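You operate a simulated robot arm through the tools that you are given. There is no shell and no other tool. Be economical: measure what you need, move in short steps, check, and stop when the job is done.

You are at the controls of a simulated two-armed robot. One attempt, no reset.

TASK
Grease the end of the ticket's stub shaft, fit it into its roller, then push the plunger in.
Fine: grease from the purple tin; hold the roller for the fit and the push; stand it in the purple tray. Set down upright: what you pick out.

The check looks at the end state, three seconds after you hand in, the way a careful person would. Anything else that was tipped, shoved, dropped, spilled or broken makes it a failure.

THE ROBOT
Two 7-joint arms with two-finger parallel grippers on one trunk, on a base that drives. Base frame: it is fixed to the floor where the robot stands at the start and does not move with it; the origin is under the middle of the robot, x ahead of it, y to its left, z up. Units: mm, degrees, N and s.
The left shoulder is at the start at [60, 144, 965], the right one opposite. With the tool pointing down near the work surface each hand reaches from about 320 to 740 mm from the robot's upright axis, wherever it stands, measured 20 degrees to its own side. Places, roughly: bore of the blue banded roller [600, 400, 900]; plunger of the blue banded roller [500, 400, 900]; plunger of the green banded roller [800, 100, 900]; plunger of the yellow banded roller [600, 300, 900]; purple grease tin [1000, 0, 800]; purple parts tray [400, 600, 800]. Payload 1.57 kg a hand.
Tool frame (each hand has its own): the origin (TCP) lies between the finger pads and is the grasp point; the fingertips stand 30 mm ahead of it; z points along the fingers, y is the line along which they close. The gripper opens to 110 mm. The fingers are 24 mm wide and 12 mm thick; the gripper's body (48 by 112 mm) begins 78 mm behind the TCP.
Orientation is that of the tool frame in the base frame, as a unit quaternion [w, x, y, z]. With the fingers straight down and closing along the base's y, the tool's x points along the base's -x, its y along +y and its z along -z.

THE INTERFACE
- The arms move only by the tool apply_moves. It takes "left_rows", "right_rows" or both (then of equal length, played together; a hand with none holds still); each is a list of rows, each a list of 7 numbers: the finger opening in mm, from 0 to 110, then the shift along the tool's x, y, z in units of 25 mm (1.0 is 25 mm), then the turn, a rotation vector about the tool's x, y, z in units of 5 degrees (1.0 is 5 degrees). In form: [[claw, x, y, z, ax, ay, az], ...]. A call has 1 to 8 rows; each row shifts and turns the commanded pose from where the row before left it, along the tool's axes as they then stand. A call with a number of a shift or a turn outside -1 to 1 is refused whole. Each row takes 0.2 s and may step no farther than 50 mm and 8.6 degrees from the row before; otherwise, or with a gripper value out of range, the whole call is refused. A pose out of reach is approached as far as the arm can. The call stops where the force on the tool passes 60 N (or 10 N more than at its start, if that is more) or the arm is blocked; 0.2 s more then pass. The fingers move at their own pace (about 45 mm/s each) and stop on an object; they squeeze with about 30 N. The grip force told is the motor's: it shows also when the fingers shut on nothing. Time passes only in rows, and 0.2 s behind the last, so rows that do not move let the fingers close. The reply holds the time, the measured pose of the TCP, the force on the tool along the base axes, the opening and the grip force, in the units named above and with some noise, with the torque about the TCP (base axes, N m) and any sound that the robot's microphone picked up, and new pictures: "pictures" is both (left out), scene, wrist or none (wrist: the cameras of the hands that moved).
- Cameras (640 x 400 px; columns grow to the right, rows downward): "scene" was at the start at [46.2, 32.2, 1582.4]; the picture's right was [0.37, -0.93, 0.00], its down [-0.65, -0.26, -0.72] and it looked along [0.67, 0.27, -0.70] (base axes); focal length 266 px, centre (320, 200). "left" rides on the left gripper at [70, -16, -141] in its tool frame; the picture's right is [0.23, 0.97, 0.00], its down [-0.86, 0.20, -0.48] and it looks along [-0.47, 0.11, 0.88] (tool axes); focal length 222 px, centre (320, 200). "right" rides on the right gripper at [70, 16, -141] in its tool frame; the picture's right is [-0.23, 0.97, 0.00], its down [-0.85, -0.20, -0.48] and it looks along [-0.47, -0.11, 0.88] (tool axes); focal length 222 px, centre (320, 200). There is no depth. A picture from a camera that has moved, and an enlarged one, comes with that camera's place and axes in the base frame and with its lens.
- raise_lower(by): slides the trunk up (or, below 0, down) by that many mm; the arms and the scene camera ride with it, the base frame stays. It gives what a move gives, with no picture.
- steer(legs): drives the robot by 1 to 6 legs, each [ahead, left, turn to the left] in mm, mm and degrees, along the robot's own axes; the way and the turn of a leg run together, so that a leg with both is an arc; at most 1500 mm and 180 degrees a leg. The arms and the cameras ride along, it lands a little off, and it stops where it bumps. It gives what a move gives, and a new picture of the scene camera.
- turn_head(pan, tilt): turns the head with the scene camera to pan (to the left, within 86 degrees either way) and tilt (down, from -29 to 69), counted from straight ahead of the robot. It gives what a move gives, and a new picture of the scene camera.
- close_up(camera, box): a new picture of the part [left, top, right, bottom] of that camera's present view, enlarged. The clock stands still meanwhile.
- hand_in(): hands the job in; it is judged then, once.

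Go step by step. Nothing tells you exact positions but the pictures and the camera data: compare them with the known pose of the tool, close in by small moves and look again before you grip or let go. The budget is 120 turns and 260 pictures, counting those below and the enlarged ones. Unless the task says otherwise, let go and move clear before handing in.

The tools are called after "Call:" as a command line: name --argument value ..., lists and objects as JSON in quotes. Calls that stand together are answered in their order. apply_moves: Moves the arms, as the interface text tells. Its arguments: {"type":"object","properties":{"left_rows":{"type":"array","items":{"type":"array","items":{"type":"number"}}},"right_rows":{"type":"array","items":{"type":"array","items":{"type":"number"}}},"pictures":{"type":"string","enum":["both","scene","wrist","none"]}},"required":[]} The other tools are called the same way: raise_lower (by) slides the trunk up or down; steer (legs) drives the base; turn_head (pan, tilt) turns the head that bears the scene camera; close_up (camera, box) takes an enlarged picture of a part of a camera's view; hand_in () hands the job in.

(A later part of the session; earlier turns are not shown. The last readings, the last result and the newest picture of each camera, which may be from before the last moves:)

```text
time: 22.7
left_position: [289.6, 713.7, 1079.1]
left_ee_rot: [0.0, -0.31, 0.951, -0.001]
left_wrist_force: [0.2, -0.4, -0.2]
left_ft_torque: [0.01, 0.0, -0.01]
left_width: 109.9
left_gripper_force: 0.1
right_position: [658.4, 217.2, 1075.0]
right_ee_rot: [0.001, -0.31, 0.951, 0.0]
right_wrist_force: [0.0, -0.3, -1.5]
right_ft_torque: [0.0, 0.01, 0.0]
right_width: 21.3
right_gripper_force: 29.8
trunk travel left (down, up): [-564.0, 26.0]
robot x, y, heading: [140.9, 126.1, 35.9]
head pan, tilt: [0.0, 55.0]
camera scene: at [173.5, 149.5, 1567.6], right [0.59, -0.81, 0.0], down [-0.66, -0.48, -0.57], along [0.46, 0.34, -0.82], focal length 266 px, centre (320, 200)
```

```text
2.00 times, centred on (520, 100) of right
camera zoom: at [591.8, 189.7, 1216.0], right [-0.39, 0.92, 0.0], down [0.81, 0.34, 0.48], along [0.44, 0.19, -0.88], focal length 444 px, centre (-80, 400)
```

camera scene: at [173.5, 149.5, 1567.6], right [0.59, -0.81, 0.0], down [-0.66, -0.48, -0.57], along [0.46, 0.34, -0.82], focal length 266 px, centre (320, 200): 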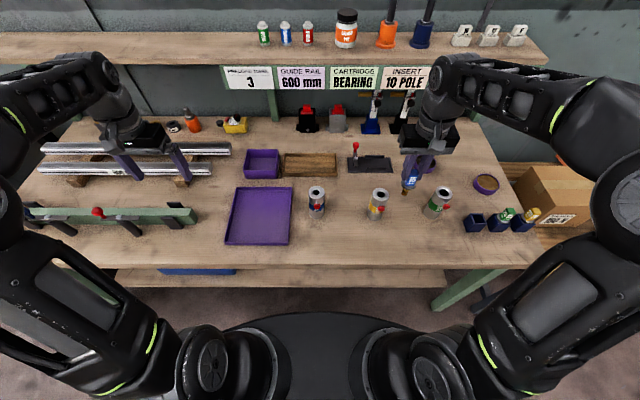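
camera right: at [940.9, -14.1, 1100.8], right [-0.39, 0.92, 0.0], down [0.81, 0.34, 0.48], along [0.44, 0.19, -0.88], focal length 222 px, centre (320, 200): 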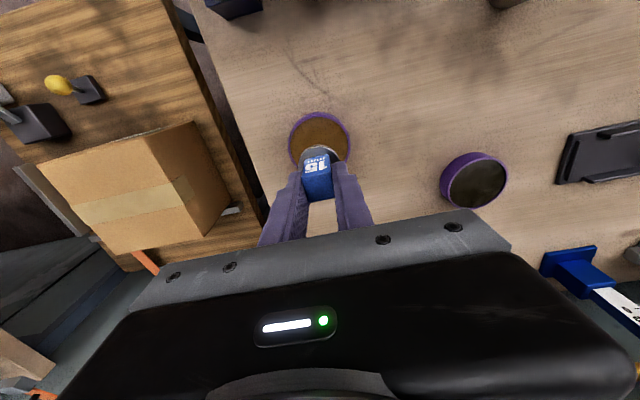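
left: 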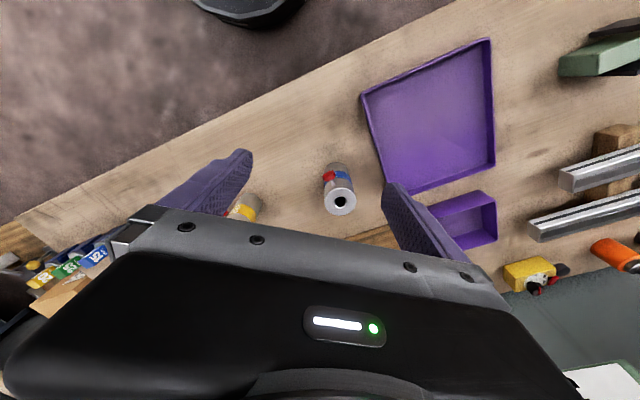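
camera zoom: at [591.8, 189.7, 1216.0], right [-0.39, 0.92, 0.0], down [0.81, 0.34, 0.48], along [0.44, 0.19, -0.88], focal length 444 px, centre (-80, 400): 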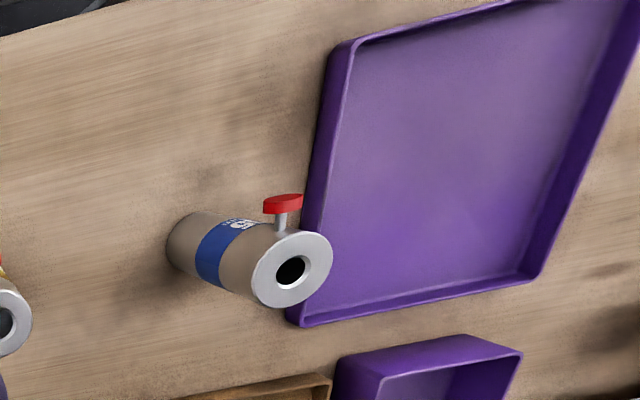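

The roller axis is at (559, 442), top z≈917, and the plunger stem is near the top on the front side, so the lower half is free to hold. I'll bring the left hand in from the left, turned to point right and tilted down.

Call:
apply_moves --left_rows '[[110, 0, -0.7, 0, 0, 0, 0], [110, 0, -0.7, 0, 0, 0, 0], [110, 0, -0.7, 0, 0, 0, 0], [110, 0, -0.7, 0, 0, 0, 0], [110, 0, -0.7, 0, 0, 0, 0], [110, 0, -0.7, 0, 0, 0, 0], [110, 0, -0.7, 0, 0, 0, 0], [110, 0, -0.7, 0, 0, 0, 0]]' --pictures "none"

Call:
apply_moves --left_rows '[[110, 0, 0, 0, 0.6315, 0.6315, -0.992], [110, 0, 0, 0, 0.6315, 0.6315, -0.992], [110, 0, 0, 0, 0.6315, 0.6315, -0.992], [110, 0, 0, 0, 0.6315, 0.6315, -0.992], [110, 0, 0, 0, 0.6315, 0.6315, -0.992], [110, 0, 0, 0, 0.6315, 0.6315, -0.992], [110, 0, 0, 0, 0.6315, 0.6315, -0.992], [110, 0, 0, 0, 0.6315, 0.6315, -0.992]]' --pictures "scene"

```text
time: 24.5
left_position: [373.1, 602.0, 1078.8]
left_ee_rot: [0.0, -0.31, 0.951, 0.0]
left_wrist_force: [0.9, -0.6, 0.2]
left_ft_torque: [-0.02, 0.02, 0.0]
left_width: 110.1
left_gripper_force: 0.0
right_position: [657.1, 217.3, 1074.8]
right_ee_rot: [0.0, -0.31, 0.951, 0.0]
right_wrist_force: [-0.2, 0.2, -1.2]
right_ft_torque: [0.0, -0.01, -0.01]
right_width: 21.5
right_gripper_force: 29.9
trunk travel left (down, up): [-564.0, 26.0]
robot x, y, heading: [142.0, 124.7, 35.9]
head pan, tilt: [0.0, 55.0]
```

```text
time: 26.3
left_position: [342.8, 588.6, 1077.3]
left_ee_rot: [-0.068, -0.509, 0.84, -0.175]
left_wrist_force: [-0.4, -0.1, -0.1]
left_ft_torque: [0.04, 0.01, -0.01]
left_width: 110.1
left_gripper_force: 0.0
left hand out of reach, approached as far as the arm can: row 4, 5, 6, 7, 8
right_position: [656.7, 217.8, 1075.5]
right_ee_rot: [0.002, -0.309, 0.951, 0.0]
right_wrist_force: [-0.4, 0.5, -1.9]
right_ft_torque: [0.0, 0.0, -0.01]
right_width: 21.4
right_gripper_force: 30.0
trunk travel left (down, up): [-564.0, 26.0]
robot x, y, heading: [137.9, 122.4, 36.1]
head pan, tilt: [0.0, 55.0]
camera scene: at [172.7, 149.3, 1567.6], right [0.59, -0.81, 0.0], down [-0.66, -0.48, -0.57], along [0.46, 0.34, -0.82], focal length 266 px, centre (320, 200)
```

scene: 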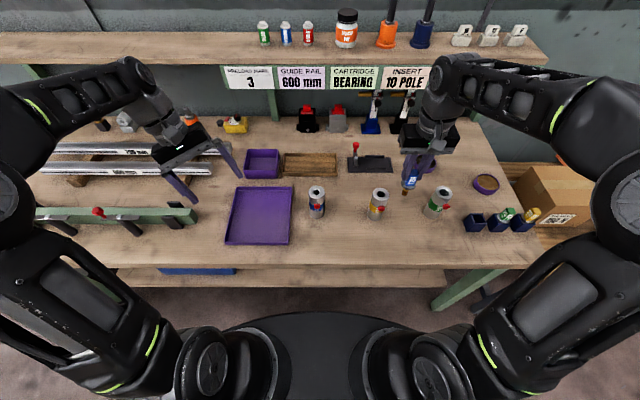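

The arm cannot bend that far to the right from here. I'll first undo the twist, then stand further left facing diagonally right, so that the left hand can reach the roller from its left side pointing nearly forward.

Call:
apply_moves --left_rows '[[110, 0, 0, 0, -0.6315, -0.6315, 0.992], [110, 0, 0, 0, -0.6315, -0.6315, 0.992], [110, 0, 0, 0, -0.6315, -0.6315, 0.992], [110, 0, 0, 0, -0.6315, -0.6315, 0.992], [110, 0, 0, 0, -0.6315, -0.6315, 0.992], [110, 0, 0, 0, -0.6315, -0.6315, 0.992], [110, 0, 0, 0, -0.6315, -0.6315, 0.992], [110, 0, 0, 0, -0.6315, -0.6315, 0.992]]' --pictures "none"

Call:
steer --legs '[[25, 361, 0], [0, 0, -45]]'

Call:
turn_head --pan 10 --tilt 50

```text
time: 28.1
left_position: [343.1, 589.6, 1078.5]
left_ee_rot: [0.068, -0.195, 0.972, 0.109]
left_wrist_force: [-0.6, 0.2, 0.1]
left_ft_torque: [-0.03, -0.01, 0.03]
left_width: 109.9
left_gripper_force: 0.0
right_position: [657.2, 217.6, 1076.5]
right_ee_rot: [0.001, -0.311, 0.95, 0.0]
right_wrist_force: [-0.2, -1.3, -0.9]
right_ft_torque: [0.04, 0.04, -0.02]
right_width: 21.6
right_gripper_force: 29.9
trunk travel left (down, up): [-564.0, 26.0]
robot x, y, heading: [137.5, 125.3, 36.1]
head pan, tilt: [0.0, 55.0]
```

```text
time: 32.5
left_position: [422.7, 609.7, 1079.0]
left_ee_rot: [0.105, 0.195, 0.972, 0.074]
left_wrist_force: [-0.6, 0.1, 0.4]
left_ft_torque: [0.02, 0.0, 0.0]
left_width: 109.6
left_gripper_force: 0.1
right_position: [377.6, 125.8, 1075.4]
right_ee_rot: [0.001, 0.081, 0.997, -0.001]
right_wrist_force: [-0.7, 0.8, -0.7]
right_ft_torque: [0.02, 0.0, 0.0]
right_width: 4.7
right_gripper_force: 0.1
trunk travel left (down, up): [-564.0, 26.0]
robot x, y, heading: [-49.9, 429.0, -9.3]
head pan, tilt: [0.0, 55.0]
camera scene: at [-11.1, 423.1, 1567.6], right [-0.16, -0.99, 0.0], down [-0.81, 0.13, -0.57], along [0.57, -0.09, -0.82], focal length 266 px, centre (320, 200)
```

scene: 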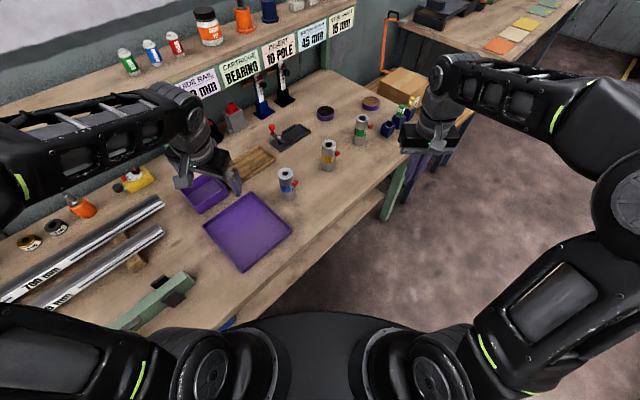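

```text
time: 33.2
left_position: [423.2, 611.1, 1077.9]
left_ee_rot: [0.105, 0.195, 0.972, 0.074]
left_wrist_force: [1.0, 0.4, -0.6]
left_ft_torque: [0.01, 0.01, 0.02]
left_width: 110.0
left_gripper_force: 0.1
right_position: [378.4, 125.8, 1076.3]
right_ee_rot: [0.002, 0.081, 0.997, 0.0]
right_wrist_force: [0.4, 0.6, -0.7]
right_ft_torque: [0.0, -0.04, 0.0]
right_width: 4.8
right_gripper_force: 0.1
trunk travel left (down, up): [-564.0, 26.0]
robot x, y, heading: [-51.5, 428.5, -9.2]
head pan, tilt: [10.0, 50.0]
camera scene: at [-5.2, 435.9, 1574.1], right [0.01, -1.0, 0.0], down [-0.77, -0.01, -0.64], along [0.64, 0.01, -0.77], focal length 266 px, centre (320, 200)
```

scene: 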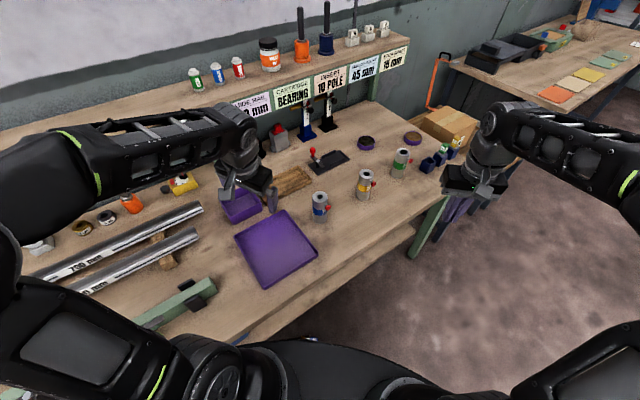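

The right gripper now reads 4.7 mm with no grip: the shaft has slipped out during the drive. I must find it.

Call:
close_up --camera "scene" --box '[200, 130, 440, 280]'

Call:
close_up --camera "right" --box '[0, 0, 640, 400]'

Call:
turn_head --pan -30 --tilt 60

Call:
turn_head --pan 20 --tilt 66

```text
2.67 times, centred on (320, 205) of scene
camera zoom: at [-5.2, 435.9, 1574.1], right [0.01, -1.0, 0.0], down [-0.77, -0.01, -0.64], along [0.64, 0.01, -0.77], focal length 708 px, centre (320, 187)
```

zoom: 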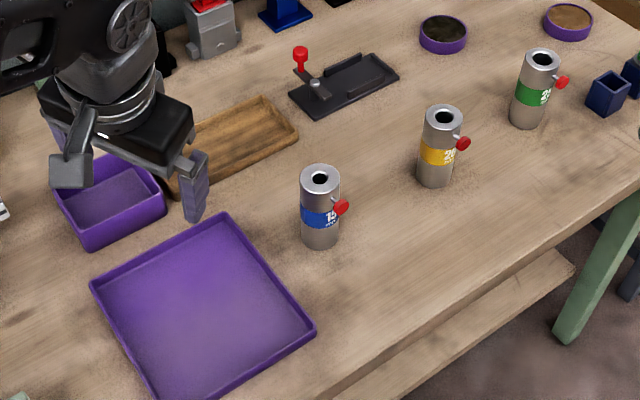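

```text
1.00 times, centred on (320, 200) of right (not enlarged: the box is as wide or as high as the picture)
camera zoom: at [312.2, 153.4, 1216.1], right [0.38, 0.92, 0.0], down [0.81, -0.33, 0.48], along [0.44, -0.18, -0.88], focal length 222 px, centre (320, 200)
```

zoom: 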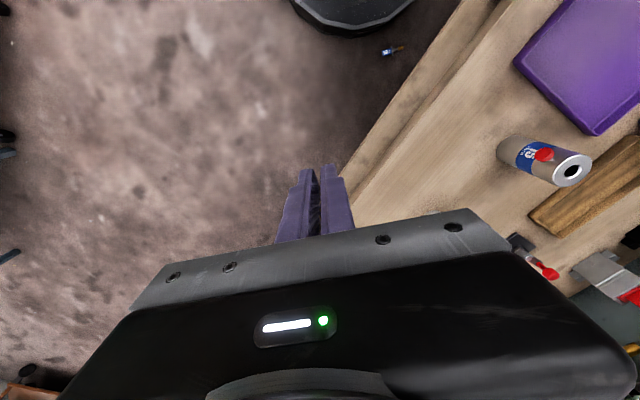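

```text
time: 34.3
left_position: [422.2, 609.0, 1077.1]
left_ee_rot: [0.105, 0.195, 0.972, 0.074]
left_wrist_force: [-0.2, 0.2, -0.2]
left_ft_torque: [-0.01, 0.0, 0.01]
left_width: 110.1
left_gripper_force: 0.1
right_position: [378.0, 126.1, 1075.8]
right_ee_rot: [0.002, 0.081, 0.997, 0.0]
right_wrist_force: [0.3, 0.3, 0.5]
right_ft_torque: [0.01, 0.01, 0.01]
right_width: 4.9
right_gripper_force: 0.1
trunk travel left (down, up): [-564.0, 26.0]
robot x, y, heading: [-52.1, 430.6, -9.0]
head pan, tilt: [-30.0, 60.0]
camera scene: at [-30.5, 392.8, 1561.6], right [-0.63, -0.77, 0.0], down [-0.67, 0.55, -0.5], along [0.39, -0.32, -0.87], focal length 266 px, centre (320, 200)
```

scene: 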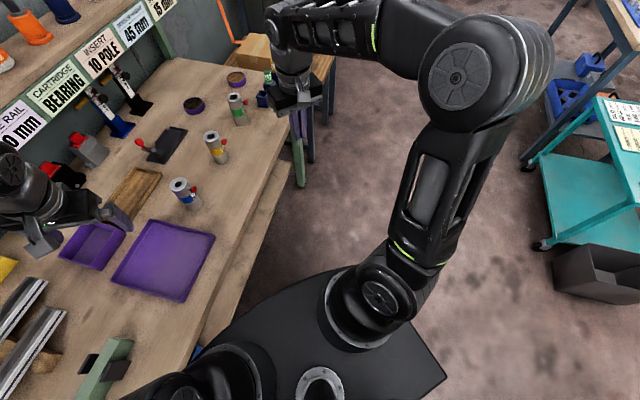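

```text
time: 35.5
left_position: [422.2, 609.1, 1077.3]
left_ee_rot: [0.105, 0.195, 0.972, 0.074]
left_wrist_force: [0.1, -0.2, -0.1]
left_ft_torque: [0.02, 0.0, -0.02]
left_width: 110.1
left_gripper_force: 0.1
right_position: [378.6, 125.4, 1075.5]
right_ee_rot: [0.001, 0.081, 0.997, 0.0]
right_wrist_force: [0.1, -0.2, 0.4]
right_ft_torque: [-0.01, 0.02, -0.02]
right_width: 5.0
right_gripper_force: 0.0
trunk travel left (down, up): [-564.0, 26.0]
robot x, y, heading: [-50.5, 427.4, -9.2]
head pan, tilt: [20.0, 66.0]
camera scene: at [-23.8, 445.9, 1555.0], right [0.19, -0.98, 0.0], down [-0.9, -0.17, -0.41], along [0.4, 0.08, -0.91], focal length 266 px, centre (320, 200)
```

scene: 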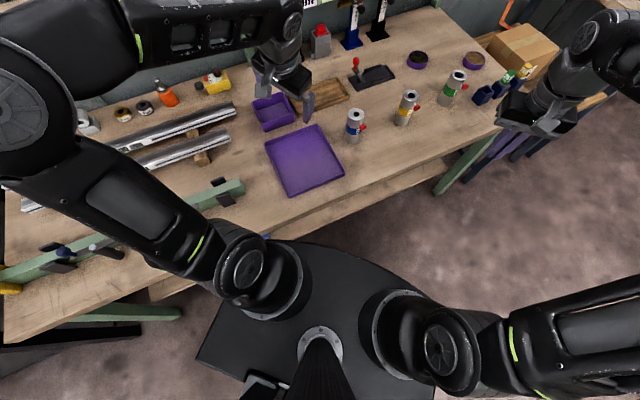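

I can see the shaft on the floor just in front of the bench, near my base. Zooming in to locate it.

Call:
close_up --camera "right" --box '[340, 20, 440, 82]'

Call:
close_up --camera "right" --box '[280, 0, 520, 150]'

```text
6.40 times, centred on (390, 51) of right
camera zoom: at [312.2, 153.3, 1216.1], right [0.38, 0.92, 0.0], down [0.81, -0.33, 0.48], along [0.44, -0.18, -0.88], focal length 1422 px, centre (-128, 1154)
```

zoom: 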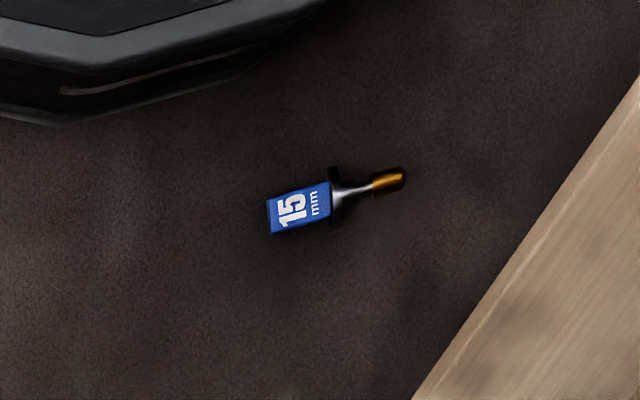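

```text
2.67 times, centred on (400, 75) of right
camera zoom: at [312.2, 153.3, 1216.1], right [0.38, 0.92, 0.0], down [0.81, -0.33, 0.48], along [0.44, -0.18, -0.88], focal length 592 px, centre (107, 533)
```

zoom: 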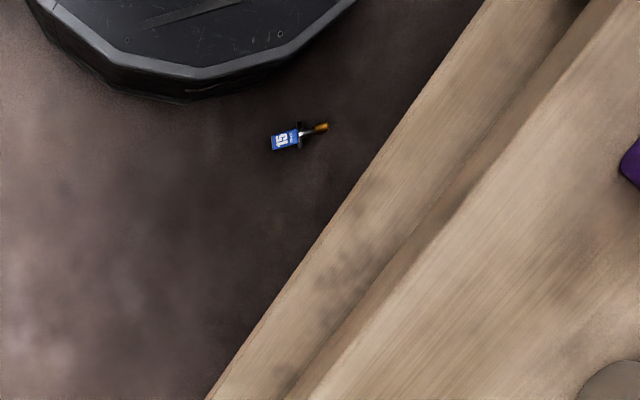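

The shaft lies on the floor at about (336, 468) with its greased end still coated and pointing along heading ≈82°. I'll reposition so I can approach it from the cap side, then lower the trunk.

Call:
steer --legs '[[161, -430, 0], [0, 0, 74]]'

Call:
turn_head --pan 0 --tilt 66

Call:
apply_moves --right_rows '[[90, 1, 0, 0, 0, 0, 0], [90, 1, 0, 0, 0, 0, 0], [90, 1, 0, 0, 0, 0, 0], [90, 1, 0, 0, 0, 0, 0]]'

```text
time: 41.4
left_position: [-1.4, 488.4, 1077.9]
left_ee_rot: [0.04, -0.424, 0.896, 0.123]
left_wrist_force: [-0.7, -0.8, -0.6]
left_ft_torque: [0.0, 0.0, 0.05]
left_width: 109.8
left_gripper_force: 0.0
right_position: [449.1, 308.4, 1075.5]
right_ee_rot: [0.001, -0.531, 0.847, 0.001]
right_wrist_force: [0.4, 0.5, -0.4]
right_ft_torque: [0.01, 0.0, 0.0]
right_width: 4.9
right_gripper_force: 0.0
trunk travel left (down, up): [-564.0, 26.0]
robot x, y, heading: [37.8, -17.7, 64.4]
head pan, tilt: [20.0, 66.0]
camera scene: at [29.7, 14.9, 1555.0], right [0.99, -0.1, 0.0], down [-0.09, -0.91, -0.41], along [0.04, 0.4, -0.91], focal length 266 px, centre (320, 200)
```

scene: 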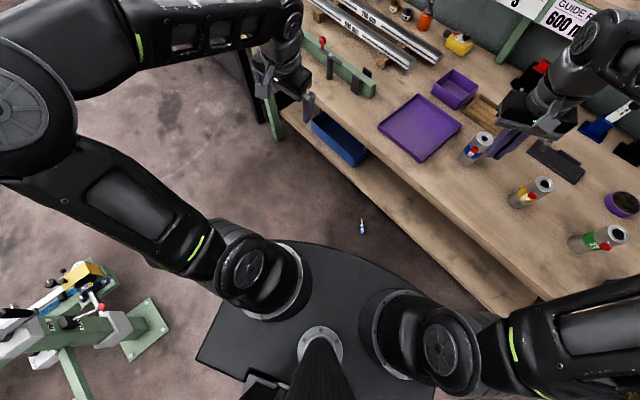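

```text
time: 42.2
left_position: [-2.6, 487.1, 1077.5]
left_ee_rot: [0.04, -0.425, 0.896, 0.121]
left_wrist_force: [0.1, 0.4, 0.6]
left_ft_torque: [-0.03, 0.01, 0.02]
left_width: 110.1
left_gripper_force: 0.0
right_position: [449.7, 308.7, 1075.4]
right_ee_rot: [0.001, -0.531, 0.848, 0.001]
right_wrist_force: [-0.4, -0.1, 0.9]
right_ft_torque: [-0.02, 0.0, 0.03]
right_width: 5.0
right_gripper_force: 0.1
trunk travel left (down, up): [-564.0, 26.0]
robot x, y, heading: [33.7, -19.8, 64.1]
head pan, tilt: [0.0, 66.0]
camera scene: at [49.6, 9.2, 1555.0], right [0.9, -0.43, 0.0], down [-0.4, -0.82, -0.41], along [0.18, 0.37, -0.91], focal length 266 px, centre (320, 200)
```

scene: 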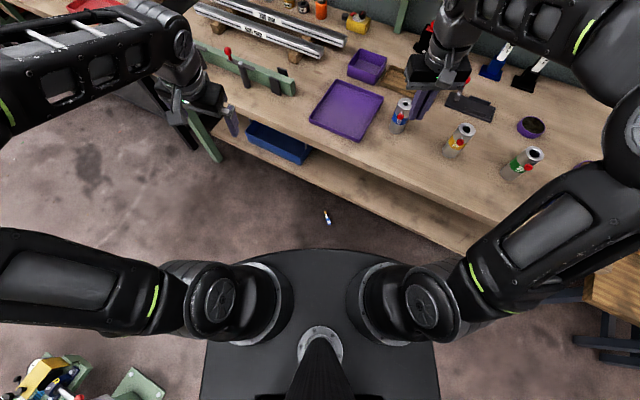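

```text
time: 43.2
left_position: [-2.0, 486.8, 1078.2]
left_ee_rot: [0.041, -0.425, 0.896, 0.122]
left_wrist_force: [0.3, -0.1, -0.8]
left_ft_torque: [0.02, 0.02, 0.04]
left_width: 110.0
left_gripper_force: 0.0
right_position: [405.9, 217.5, 1075.1]
right_ee_rot: [0.001, -0.531, 0.847, 0.001]
right_wrist_force: [-0.4, 0.2, 0.0]
right_ft_torque: [0.04, 0.01, -0.03]
right_width: 89.8
right_gripper_force: 0.3
trunk travel left (down, up): [-564.0, 26.0]
robot x, y, heading: [34.6, -17.6, 64.2]
head pan, tilt: [0.0, 66.0]
camera scene: at [49.4, 8.5, 1555.0], right [0.9, -0.44, 0.0], down [-0.4, -0.82, -0.41], along [0.18, 0.37, -0.91], focal length 266 px, centre (320, 200)
camera right: at [361.5, 160.9, 1216.2], right [-0.78, 0.63, 0.0], down [0.55, 0.68, 0.48], along [0.3, 0.37, -0.88], focal length 222 px, centre (320, 200)
```

scene: 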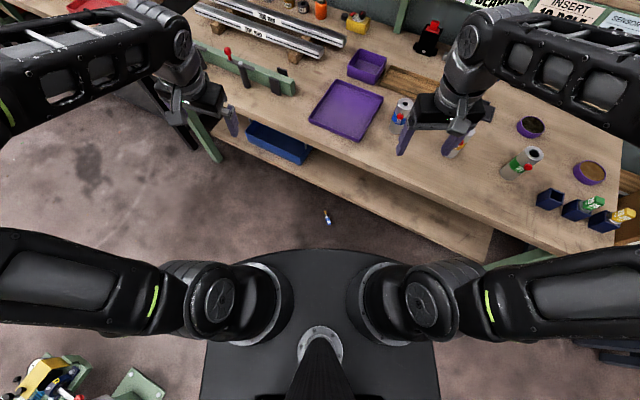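
right: 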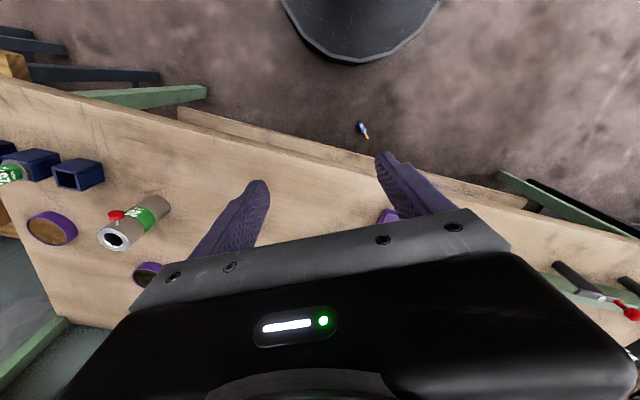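

I see the shaft on the floor ahead of the base. Zooming to fix its position and direction.

Call:
close_up --camera "scene" --box '[295, 190, 359, 230]'

Call:
close_up --camera "right" --box '[330, 110, 394, 150]'

```text
10.00 times, centred on (327, 210) of scene
camera zoom: at [49.4, 8.5, 1555.0], right [0.9, -0.44, 0.0], down [-0.4, -0.82, -0.41], along [0.18, 0.37, -0.91], focal length 2657 px, centre (250, 100)
```

zoom: 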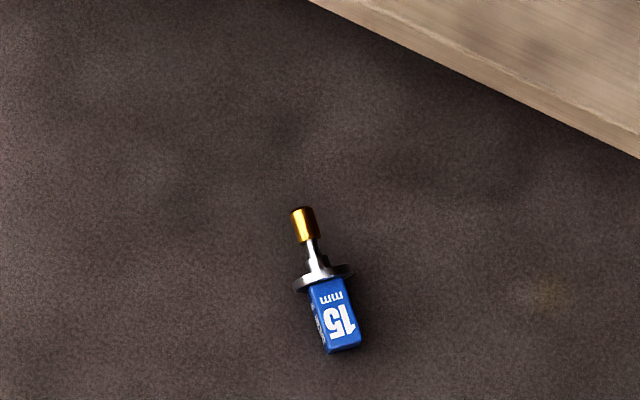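

```text
10.00 times, centred on (362, 130) of right
camera zoom: at [361.5, 160.9, 1216.2], right [-0.78, 0.63, 0.0], down [0.55, 0.68, 0.48], along [0.3, 0.37, -0.88], focal length 2221 px, centre (-100, 900)
```

zoom: 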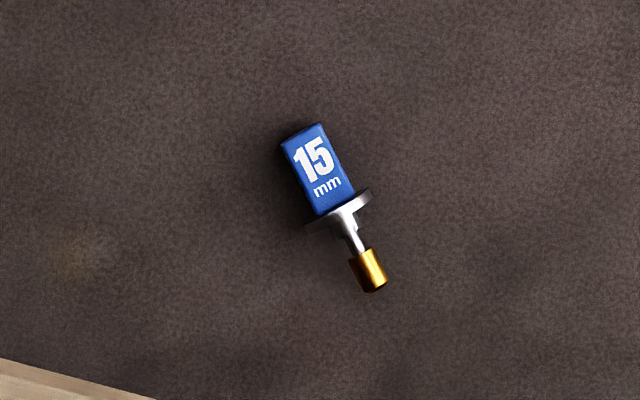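

Before choosing the pick, I need to know how far each wrist can roll; I'll test it in free space.

Call:
apply_moves --left_rows '[[110, 0, 0, 0, 0, 0, 1], [110, 0, 0, 0, 0, 0, 1], [110, 0, 0, 0, 0, 0, 1], [110, 0, 0, 0, 0, 0, 1], [110, 0, 0, 0, 0, 0, 1], [110, 0, 0, 0, 0, 0, 1], [110, 0, 0, 0, 0, 0, 1], [110, 0, 0, 0, 0, 0, 1]]' --right_rows '[[60, 0, 0, 0, 0, 0, 1], [60, 0, 0, 0, 0, 0, 1], [60, 0, 0, 0, 0, 0, 1], [60, 0, 0, 0, 0, 0, 1], [60, 0, 0, 0, 0, 0, 1], [60, 0, 0, 0, 0, 0, 1], [60, 0, 0, 0, 0, 0, 1], [60, 0, 0, 0, 0, 0, 1]]' --pictures "none"

Call:
apply_moves --left_rows '[[110, 0, 0, 0, 0, 0, 1], [110, 0, 0, 0, 0, 0, 1], [110, 0, 0, 0, 0, 0, 1], [110, 0, 0, 0, 0, 0, 1], [110, 0, 0, 0, 0, 0, 1], [110, 0, 0, 0, 0, 0, 1], [110, 0, 0, 0, 0, 0, 1], [110, 0, 0, 0, 0, 0, 1]]' --right_rows '[[60, 0, 0, 0, 0, 0, 1], [60, 0, 0, 0, 0, 0, 1], [60, 0, 0, 0, 0, 0, 1], [60, 0, 0, 0, 0, 0, 1], [60, 0, 0, 0, 0, 0, 1], [60, 0, 0, 0, 0, 0, 1], [60, 0, 0, 0, 0, 0, 1], [60, 0, 0, 0, 0, 0, 1]]' --pictures "none"

```text
time: 45.0
left_position: [-1.7, 487.8, 1077.7]
left_ee_rot: [-0.005, -0.092, 0.987, 0.128]
left_wrist_force: [-0.6, 0.3, 0.2]
left_ft_torque: [0.02, 0.01, 0.0]
left_width: 110.2
left_gripper_force: 0.1
right_position: [405.7, 219.6, 1075.8]
right_ee_rot: [0.001, -0.209, 0.978, 0.001]
right_wrist_force: [0.6, -1.0, 0.4]
right_ft_torque: [-0.02, 0.02, 0.01]
right_width: 59.8
right_gripper_force: 0.0
trunk travel left (down, up): [-564.0, 26.0]
robot x, y, heading: [38.2, -20.2, 64.3]
head pan, tilt: [0.0, 66.0]
```

```text
time: 46.9
left_position: [-1.0, 487.8, 1077.7]
left_ee_rot: [-0.048, 0.251, 0.959, 0.12]
left_wrist_force: [-0.4, -1.6, -0.6]
left_ft_torque: [0.0, 0.02, 0.03]
left_width: 110.2
left_gripper_force: 0.1
right_position: [407.5, 218.4, 1075.4]
right_ee_rot: [-0.001, 0.138, 0.99, 0.001]
right_wrist_force: [0.8, 0.6, -0.4]
right_ft_torque: [-0.02, -0.03, 0.0]
right_width: 59.9
right_gripper_force: 0.1
trunk travel left (down, up): [-564.0, 26.0]
robot x, y, heading: [35.5, -20.8, 64.1]
head pan, tilt: [0.0, 66.0]
```

Both rolled +80° without trouble; I continue to find the limit.

Call:
apply_moves --left_rows '[[110, 0, 0, 0, 0, 0, 1], [110, 0, 0, 0, 0, 0, 1], [110, 0, 0, 0, 0, 0, 1], [110, 0, 0, 0, 0, 0, 1], [110, 0, 0, 0, 0, 0, 1], [110, 0, 0, 0, 0, 0, 1], [110, 0, 0, 0, 0, 0, 1], [110, 0, 0, 0, 0, 0, 1]]' --right_rows '[[60, 0, 0, 0, 0, 0, 1], [60, 0, 0, 0, 0, 0, 1], [60, 0, 0, 0, 0, 0, 1], [60, 0, 0, 0, 0, 0, 1], [60, 0, 0, 0, 0, 0, 1], [60, 0, 0, 0, 0, 0, 1], [60, 0, 0, 0, 0, 0, 1], [60, 0, 0, 0, 0, 0, 1]]' --pictures "none"

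Call:
apply_moves --left_rows '[[110, 0, 0, 0, 0, 0, 1], [110, 0, 0, 0, 0, 0, 1], [110, 0, 0, 0, 0, 0, 1], [110, 0, 0, 0, 0, 0, 1], [110, 0, 0, 0, 0, 0, 1], [110, 0, 0, 0, 0, 0, 1], [110, 0, 0, 0, 0, 0, 1], [110, 0, 0, 0, 0, 0, 1]]' --pictures "scene"

```text
time: 48.6
left_position: [-2.0, 488.6, 1077.8]
left_ee_rot: [-0.085, 0.564, 0.816, 0.095]
left_wrist_force: [-0.2, 0.9, 0.8]
left_ft_torque: [0.01, 0.0, 0.01]
left_width: 110.1
left_gripper_force: 0.2
right_position: [404.9, 218.4, 1075.3]
right_ee_rot: [0.0, 0.468, 0.884, 0.001]
right_wrist_force: [0.1, -0.4, -0.9]
right_ft_torque: [0.0, 0.05, -0.01]
right_width: 60.3
right_gripper_force: 0.1
trunk travel left (down, up): [-564.0, 26.0]
robot x, y, heading: [36.9, -18.3, 64.1]
head pan, tilt: [0.0, 66.0]
```

```text
time: 50.5
left_position: [-2.3, 488.2, 1077.7]
left_ee_rot: [-0.113, 0.809, 0.574, 0.06]
left_wrist_force: [-0.5, 0.3, 1.3]
left_ft_torque: [0.05, 0.01, -0.02]
left_width: 109.9
left_gripper_force: 0.0
right_position: [406.6, 218.5, 1075.1]
right_ee_rot: [-0.001, 0.468, 0.884, 0.001]
right_wrist_force: [0.0, 0.0, 0.4]
right_ft_torque: [0.01, 0.0, 0.01]
right_width: 59.9
right_gripper_force: 0.0
trunk travel left (down, up): [-564.0, 26.0]
robot x, y, heading: [35.3, -19.0, 64.0]
head pan, tilt: [0.0, 66.0]
camera scene: at [49.6, 9.1, 1555.0], right [0.9, -0.44, 0.0], down [-0.4, -0.82, -0.41], along [0.18, 0.37, -0.91], focal length 266 px, centre (320, 200)
```

scene: 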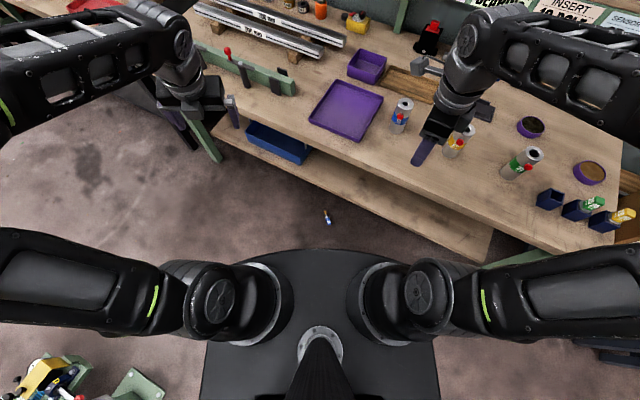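

Both wrists roll freely in the positive direction, which makes a camera-up, forward-pointing grasp possible. I'll tuck the left hand back, square up to the bench at a safe distance with the shaft ahead-right, before lowering the trunk.

Call:
apply_moves --left_rows '[[110, -1, 0, 0, 0, 0, 0], [110, -1, 0, 0, 0, 0, 0], [110, -1, 0, 0, 0, 0, 0], [110, -1, 0, 0, 0, 0, 0]]' --right_rows '[[60, 0, 0, 0, 0, 0, 0.5], [60, 0, 0, 0, 0, 0, 0.5], [60, 0, 0, 0, 0, 0, 0.9], [60, 0, 0, 0, 0, 0, 0.9]]' --pictures "none"

Call:
steer --legs '[[0, 0, -28], [0, 140, 0], [0, 141, 0]]'

Call:
turn_head --pan 0 --tilt 69

```text
time: 51.5
left_position: [-35.8, 396.3, 1054.9]
left_ee_rot: [-0.112, 0.809, 0.574, 0.06]
left_wrist_force: [0.3, -0.2, -0.5]
left_ft_torque: [0.02, -0.02, -0.01]
left_width: 109.7
left_gripper_force: 0.0
right_position: [405.9, 217.3, 1076.0]
right_ee_rot: [0.0, 0.573, 0.82, 0.002]
right_wrist_force: [0.0, -0.5, -0.5]
right_ft_torque: [0.02, 0.01, 0.0]
right_width: 60.0
right_gripper_force: 0.0
trunk travel left (down, up): [-564.0, 26.0]
robot x, y, heading: [37.5, -16.6, 64.4]
head pan, tilt: [0.0, 66.0]
```

```text
time: 55.1
left_position: [-0.4, 609.9, 1054.1]
left_ee_rot: [-0.094, 0.923, 0.363, 0.085]
left_wrist_force: [-0.3, 1.1, -0.8]
left_ft_torque: [-0.04, -0.02, -0.04]
left_width: 109.9
left_gripper_force: 0.1
right_position: [306.4, 246.5, 1075.7]
right_ee_rot: [0.002, 0.753, 0.658, 0.001]
right_wrist_force: [-0.8, 1.2, 0.2]
right_ft_torque: [-0.08, 0.03, 0.01]
right_width: 59.7
right_gripper_force: 0.1
trunk travel left (down, up): [-564.0, 26.0]
robot x, y, heading: [-129.7, 206.1, 36.1]
head pan, tilt: [0.0, 66.0]
camera scene: at [-107.4, 228.6, 1555.0], right [0.59, -0.81, 0.0], down [-0.74, -0.54, -0.41], along [0.33, 0.24, -0.91], focal length 266 px, centre (320, 200)
```

scene: 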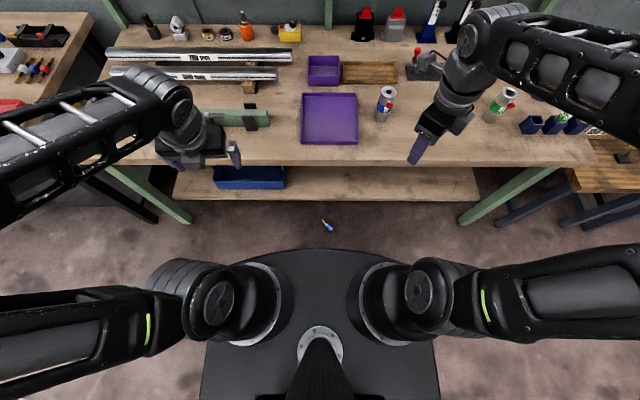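

```text
time: 55.7
left_position: [0.7, 608.8, 1055.4]
left_ee_rot: [-0.095, 0.923, 0.364, 0.085]
left_wrist_force: [0.2, -0.7, -0.5]
left_ft_torque: [0.03, 0.02, 0.0]
left_width: 110.3
left_gripper_force: 0.0
right_position: [308.5, 244.2, 1074.4]
right_ee_rot: [0.0, 0.753, 0.658, 0.001]
right_wrist_force: [0.4, 0.0, 0.3]
right_ft_torque: [0.04, 0.01, 0.01]
right_width: 59.9
right_gripper_force: 0.1
trunk travel left (down, up): [-564.0, 26.0]
robot x, y, heading: [-127.7, 206.4, 36.2]
head pan, tilt: [0.0, 68.8]
camera scene: at [-108.8, 224.6, 1552.2], right [0.59, -0.81, 0.0], down [-0.75, -0.55, -0.36], along [0.29, 0.21, -0.93], focal length 266 px, centre (320, 200)
```

scene: 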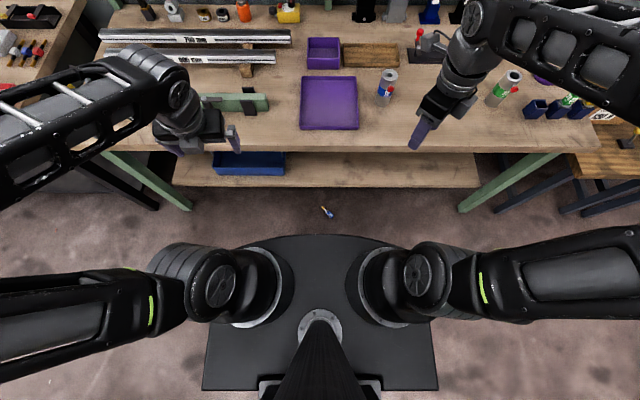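

Bench legs and shelf leave room around the shaft. I'll back off 150 mm so the elbows clear the bench while the trunk goes down, then look.

Call:
steer --legs '[[-150, 0, 0]]'

Call:
raise_lower --by -555

Call:
turn_head --pan 0 --tilt 50

```text
time: 57.1
left_position: [-122.2, 519.1, 1056.3]
left_ee_rot: [-0.095, 0.923, 0.362, 0.087]
left_wrist_force: [-0.6, 1.2, -0.1]
left_ft_torque: [0.04, -0.08, 0.02]
left_width: 109.8
left_gripper_force: 0.0
right_position: [184.6, 155.0, 1076.8]
right_ee_rot: [0.001, 0.753, 0.658, 0.002]
right_wrist_force: [-0.1, 0.2, 0.3]
right_ft_torque: [0.01, -0.04, -0.02]
right_width: 60.1
right_gripper_force: 0.1
trunk travel left (down, up): [-564.0, 26.0]
robot x, y, heading: [-248.3, 122.6, 36.4]
head pan, tilt: [0.0, 68.8]
camera scene: at [-231.8, 134.6, 1552.2], right [0.59, -0.81, 0.0], down [-0.75, -0.55, -0.36], along [0.29, 0.22, -0.93], focal length 266 px, centre (320, 200)
```

scene: 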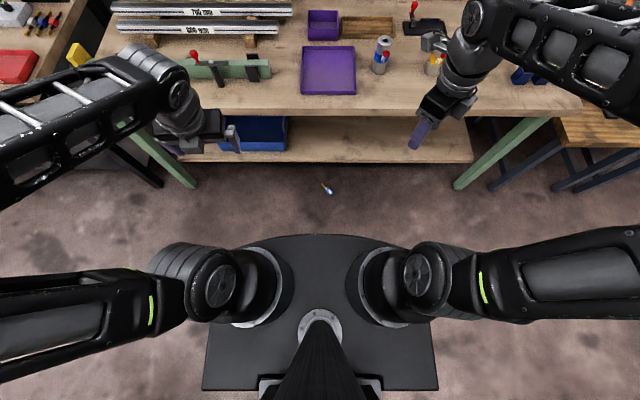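

```text
refused: -555 is not a number from -400 to 400
```

```text
time: 57.9
left_position: [-121.4, 520.0, 1055.8]
left_ee_rot: [-0.095, 0.923, 0.362, 0.085]
left_wrist_force: [0.4, 0.7, 0.6]
left_ft_torque: [0.03, -0.02, -0.02]
left_width: 110.3
left_gripper_force: 0.1
right_position: [186.2, 156.3, 1076.0]
right_ee_rot: [0.001, 0.753, 0.658, 0.0]
right_wrist_force: [0.1, -0.5, 1.1]
right_ft_torque: [0.01, 0.0, -0.03]
right_width: 60.2
right_gripper_force: 0.1
trunk travel left (down, up): [-564.0, 26.0]
robot x, y, heading: [-252.0, 124.5, 36.4]
head pan, tilt: [0.0, 50.0]
camera scene: at [-213.5, 148.1, 1574.1], right [0.59, -0.81, 0.0], down [-0.62, -0.45, -0.64], along [0.52, 0.38, -0.77], focal length 266 px, centre (320, 200)
```

scene: 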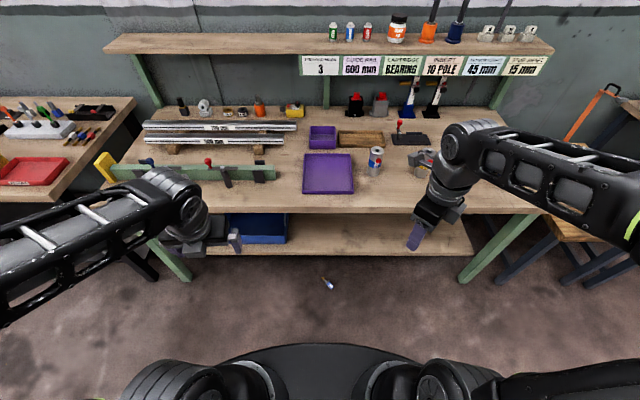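

Backed off; now lowering in two strokes.

Call:
raise_lower --by -390

Call:
raise_lower --by -160

Call:
turn_head --pan 0 --tilt 45

```text
time: 61.7
left_position: [-120.8, 519.3, 664.9]
left_ee_rot: [-0.095, 0.923, 0.362, 0.086]
left_wrist_force: [-0.3, 0.3, -0.5]
left_ft_torque: [-0.01, 0.02, 0.01]
left_width: 110.1
left_gripper_force: 0.1
right_position: [186.2, 156.4, 684.1]
right_ee_rot: [0.001, 0.753, 0.658, 0.001]
right_wrist_force: [-0.5, 0.4, 0.1]
right_ft_torque: [0.02, 0.02, -0.01]
right_width: 60.1
right_gripper_force: 0.1
trunk travel left (down, up): [-174.0, 416.0]
robot x, y, heading: [-248.8, 118.6, 36.4]
head pan, tilt: [0.0, 50.0]
```

```text
time: 63.5
left_position: [-120.5, 519.3, 505.8]
left_ee_rot: [-0.094, 0.923, 0.362, 0.086]
left_wrist_force: [0.3, 0.1, -0.6]
left_ft_torque: [0.02, -0.04, 0.0]
left_width: 110.0
left_gripper_force: 0.0
right_position: [187.1, 155.0, 525.2]
right_ee_rot: [0.0, 0.753, 0.658, 0.001]
right_wrist_force: [0.8, 0.4, -0.2]
right_ft_torque: [-0.01, 0.01, 0.0]
right_width: 60.2
right_gripper_force: 0.0
trunk travel left (down, up): [-14.0, 576.0]
robot x, y, heading: [-254.5, 118.0, 36.0]
head pan, tilt: [0.0, 50.0]
```

```text
time: 64.2
left_position: [-119.7, 520.1, 505.2]
left_ee_rot: [-0.095, 0.923, 0.362, 0.085]
left_wrist_force: [-0.9, 0.6, 1.0]
left_ft_torque: [0.04, 0.01, 0.02]
left_width: 110.0
left_gripper_force: 0.0
right_position: [185.6, 156.1, 525.4]
right_ee_rot: [0.0, 0.753, 0.658, 0.002]
right_wrist_force: [0.6, 0.1, 0.6]
right_ft_torque: [0.03, 0.01, -0.02]
right_width: 60.1
right_gripper_force: 0.1
trunk travel left (down, up): [-14.0, 576.0]
robot x, y, heading: [-252.3, 121.1, 36.2]
head pan, tilt: [0.0, 45.0]
camera scene: at [-209.9, 150.7, 1031.0], right [0.59, -0.81, 0.0], down [-0.57, -0.42, -0.71], along [0.57, 0.42, -0.71], focal length 266 px, centre (320, 200)
```

scene: 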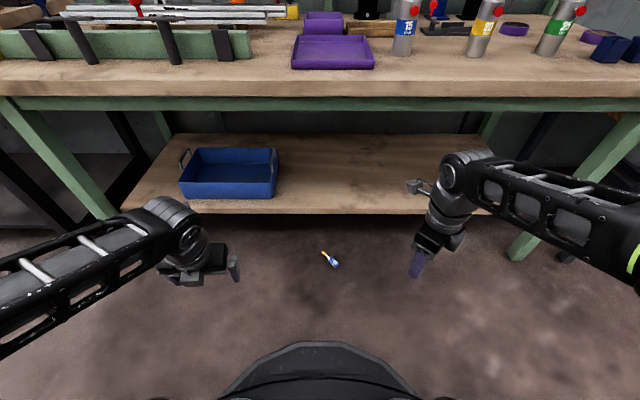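

The trunk is down and I can see the shaft clearly. I'll drive 110 mm ahead and zoom in on it.

Call:
steer --legs '[[110, 0, 0]]'

Call:
close_up --camera "scene" --box '[280, 260, 376, 320]'

Call:
close_up --camera "right" --box '[0, 0, 640, 400]'

```text
time: 65.4
left_position: [-31.0, 586.5, 504.8]
left_ee_rot: [-0.096, 0.923, 0.363, 0.086]
left_wrist_force: [-0.5, -1.1, -0.3]
left_ft_torque: [-0.02, 0.01, -0.01]
left_width: 109.9
left_gripper_force: 0.1
right_position: [275.8, 221.4, 524.7]
right_ee_rot: [0.001, 0.753, 0.658, 0.001]
right_wrist_force: [-0.2, -0.1, -0.1]
right_ft_torque: [-0.01, 0.0, -0.04]
right_width: 60.0
right_gripper_force: 0.0
trunk travel left (down, up): [-14.0, 576.0]
robot x, y, heading: [-162.1, 181.6, 36.4]
head pan, tilt: [0.0, 45.0]
camera scene: at [-120.5, 216.4, 1031.0], right [0.59, -0.81, 0.0], down [-0.57, -0.42, -0.71], along [0.57, 0.42, -0.71], focal length 266 px, centre (320, 200)
```

scene: 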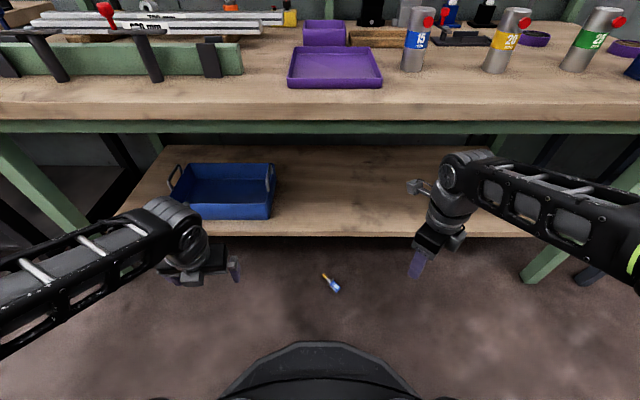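

```text
6.67 times, centred on (328, 290) of scene
camera zoom: at [-120.5, 216.4, 1031.0], right [0.59, -0.81, 0.0], down [-0.57, -0.42, -0.71], along [0.57, 0.42, -0.71], focal length 1771 px, centre (267, -400)
```

zoom: 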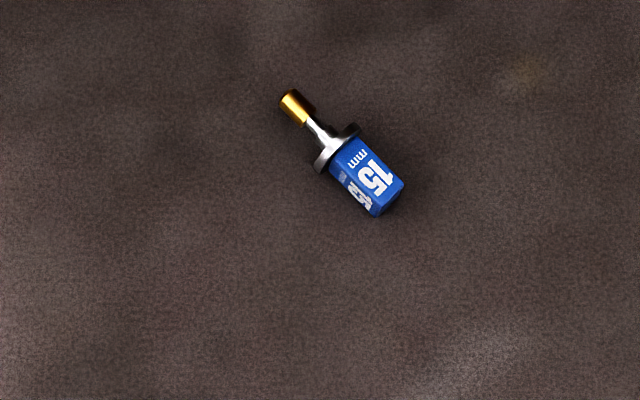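

```text
1.00 times, centred on (320, 200) of right (not enlarged: the box is as wide or as high as the picture)
camera zoom: at [301.0, 288.2, 666.4], right [0.93, -0.36, 0.0], down [-0.31, -0.82, 0.48], along [-0.17, -0.45, -0.88], focal length 222 px, centre (320, 200)
```

zoom: 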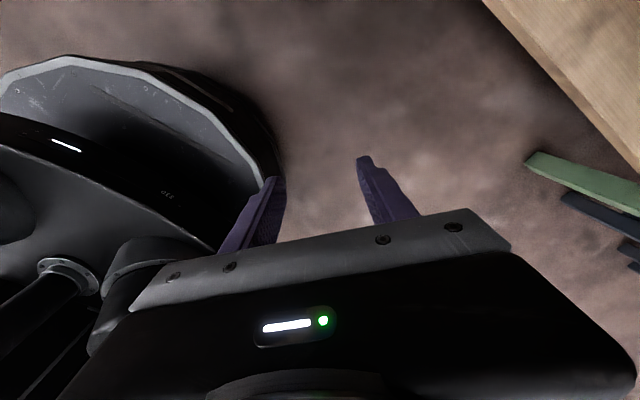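

The shaft points along heading ≈80°, which the right hand's roll already matches. I'll tilt the right hand 70° up to point forward along the shaft, camera on top.

Call:
apply_moves --right_rows '[[60, 0, 0, 0, 0, 0, 0.46], [60, 0, 0, 0, 0, 1, 0], [60, 0, 0, 0, 0, 1, 0], [60, 0, 0, 0, 0, 1, 0], [60, 0, 0, 0, 0, 1, 0], [60, 0, 0, 0, 0, 1, 0], [60, 0, 0, 0, 0, 1, 0], [60, 0, 0, 0, 0, 1, 0]]' --pictures "none"

Call:
apply_moves --right_rows '[[60, 0, 0, 0, 0, 1, 0], [60, 0, 0, 0, 0, 1, 0], [60, 0, 0, 0, 0, 1, 0], [60, 0, 0, 0, 0, 1, 0], [60, 0, 0, 0, 0, 1, 0], [60, 0, 0, 0, 0, 1, 0], [60, 0, 0, 0, 0, 1, 0]]'

```text
time: 67.2
left_position: [-30.7, 586.2, 504.6]
left_ee_rot: [-0.096, 0.923, 0.363, 0.086]
left_wrist_force: [0.1, -0.8, 0.0]
left_ft_torque: [0.04, -0.02, -0.03]
left_width: 109.9
left_gripper_force: 0.1
right_position: [276.6, 221.5, 524.1]
right_ee_rot: [-0.194, 0.73, 0.613, 0.232]
right_wrist_force: [0.0, 0.6, -0.3]
right_ft_torque: [0.01, 0.01, 0.0]
right_width: 60.0
right_gripper_force: 0.1
trunk travel left (down, up): [-14.0, 576.0]
robot x, y, heading: [-160.1, 185.2, 36.2]
head pan, tilt: [0.0, 45.0]
```

```text
time: 68.8
left_position: [-31.4, 585.2, 504.7]
left_ee_rot: [-0.095, 0.923, 0.363, 0.086]
left_wrist_force: [-1.5, 0.0, 0.3]
left_ft_torque: [-0.04, -0.01, 0.0]
left_width: 110.4
left_gripper_force: 0.0
right_position: [285.3, 219.0, 527.0]
right_ee_rot: [-0.369, 0.626, 0.527, 0.44]
right_wrist_force: [-0.2, 0.2, 1.0]
right_ft_torque: [-0.04, -0.01, -0.02]
right_width: 60.0
right_gripper_force: 0.1
right hand out of reach, approached as far as the arm can: row 6, 7
trunk travel left (down, up): [-14.0, 576.0]
robot x, y, heading: [-162.6, 185.7, 36.2]
head pan, tilt: [0.0, 45.0]
camera scene: at [-120.6, 216.5, 1031.1], right [0.59, -0.81, 0.0], down [-0.57, -0.42, -0.71], along [0.57, 0.42, -0.71], focal length 266 px, centre (320, 200)
camera right: at [282.6, 108.8, 640.8], right [0.95, -0.24, -0.21], down [-0.32, -0.7, -0.64], along [0.01, 0.68, -0.74], focal length 222 px, centre (320, 200)
```

scene: 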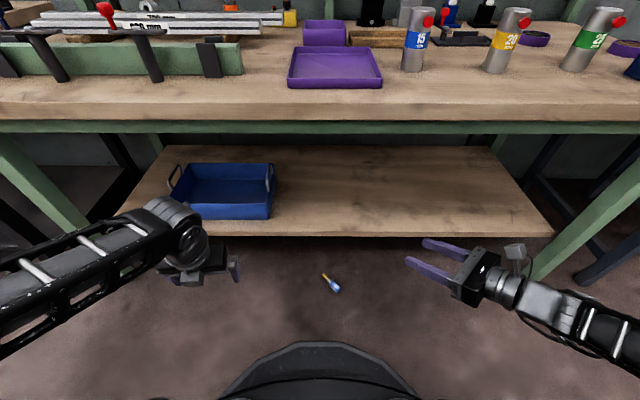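
right: 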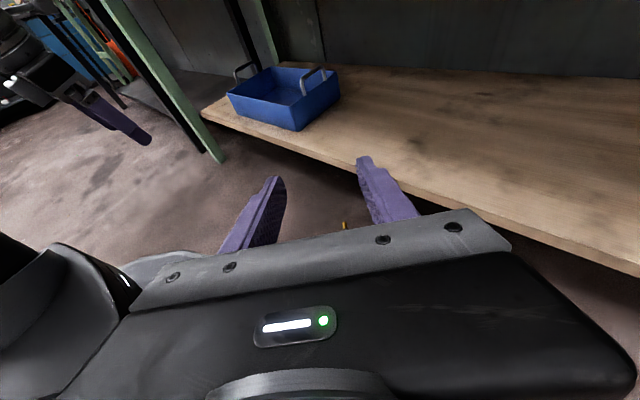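

The hand points along the shaft at 20° below horizontal. I'll bring it down to a point about 100 mm short of the cap.

Call:
apply_moves --right_rows '[[60, -0.96, 0, 0.7, 0, 0, 0], [60, -0.96, 0, 0.7, 0, 0, 0], [60, -0.96, 0, 0.7, 0, 0, 0], [60, -0.96, 0, 0.7, 0, 0, 0], [60, -0.96, 0, 0.7, 0, 0, 0], [60, -0.96, 0, 0.7, 0, 0, 0], [60, -0.96, 0, 0.7, 0, 0, 0], [60, -0.96, 0, 0.7, 0, 0, 0]]' --pictures "none"

Call:
apply_moves --right_rows '[[60, -0.96, 0.1, 0.7, 0, 0, 0], [60, -0.96, 0.1, 0.7, 0, 0, 0], [60, -0.96, 0, 0.7, 0, 0, 0], [60, -0.96, 0, 0.7, 0, 0, 0], [60, -0.96, 0, 0.7, 0, 0, 0], [60, -0.96, 0, 0.7, 0, 0, 0], [60, -0.8, 0, 0.6, 0, 0, 0]]'

```text
time: 70.6
left_position: [-29.9, 585.6, 504.8]
left_ee_rot: [-0.095, 0.923, 0.364, 0.085]
left_wrist_force: [-0.1, -0.3, -0.1]
left_ft_torque: [-0.02, 0.0, -0.04]
left_width: 110.1
left_gripper_force: 0.1
right_position: [299.2, 283.8, 299.6]
right_ee_rot: [-0.369, 0.626, 0.527, 0.441]
right_wrist_force: [-0.6, 0.2, 1.2]
right_ft_torque: [-0.02, -0.03, -0.01]
right_width: 59.9
right_gripper_force: 0.0
right hand out of reach, approached as far as the arm can: row 1
trunk travel left (down, up): [-14.0, 576.0]
robot x, y, heading: [-161.9, 181.3, 36.5]
head pan, tilt: [0.0, 45.0]
```

```text
time: 72.2
left_position: [-29.9, 586.6, 504.1]
left_ee_rot: [-0.095, 0.923, 0.363, 0.086]
left_wrist_force: [-0.5, 0.4, -0.2]
left_ft_torque: [0.05, -0.01, -0.01]
left_width: 110.2
left_gripper_force: 0.0
right_position: [314.7, 338.3, 105.5]
right_ee_rot: [-0.368, 0.627, 0.527, 0.441]
right_wrist_force: [-0.3, 0.7, -0.6]
right_ft_torque: [-0.03, 0.01, 0.0]
right_width: 60.0
right_gripper_force: 0.0
trunk travel left (down, up): [-14.0, 576.0]
robot x, y, heading: [-162.3, 184.6, 36.2]
head pan, tilt: [0.0, 45.0]
camera scene: at [-120.5, 216.5, 1031.1], right [0.59, -0.81, 0.0], down [-0.57, -0.42, -0.71], along [0.57, 0.42, -0.71], focal length 266 px, centre (320, 200)
camera right: at [312.4, 228.3, 217.9], right [0.95, -0.24, -0.21], down [-0.32, -0.7, -0.64], along [0.01, 0.68, -0.74], focal length 222 px, centre (320, 200)
```

scene: 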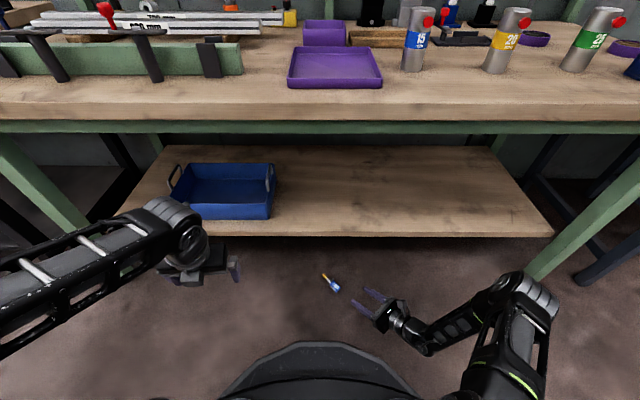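
right: 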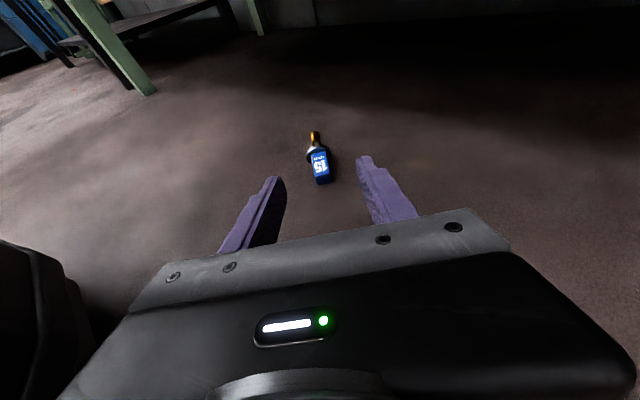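

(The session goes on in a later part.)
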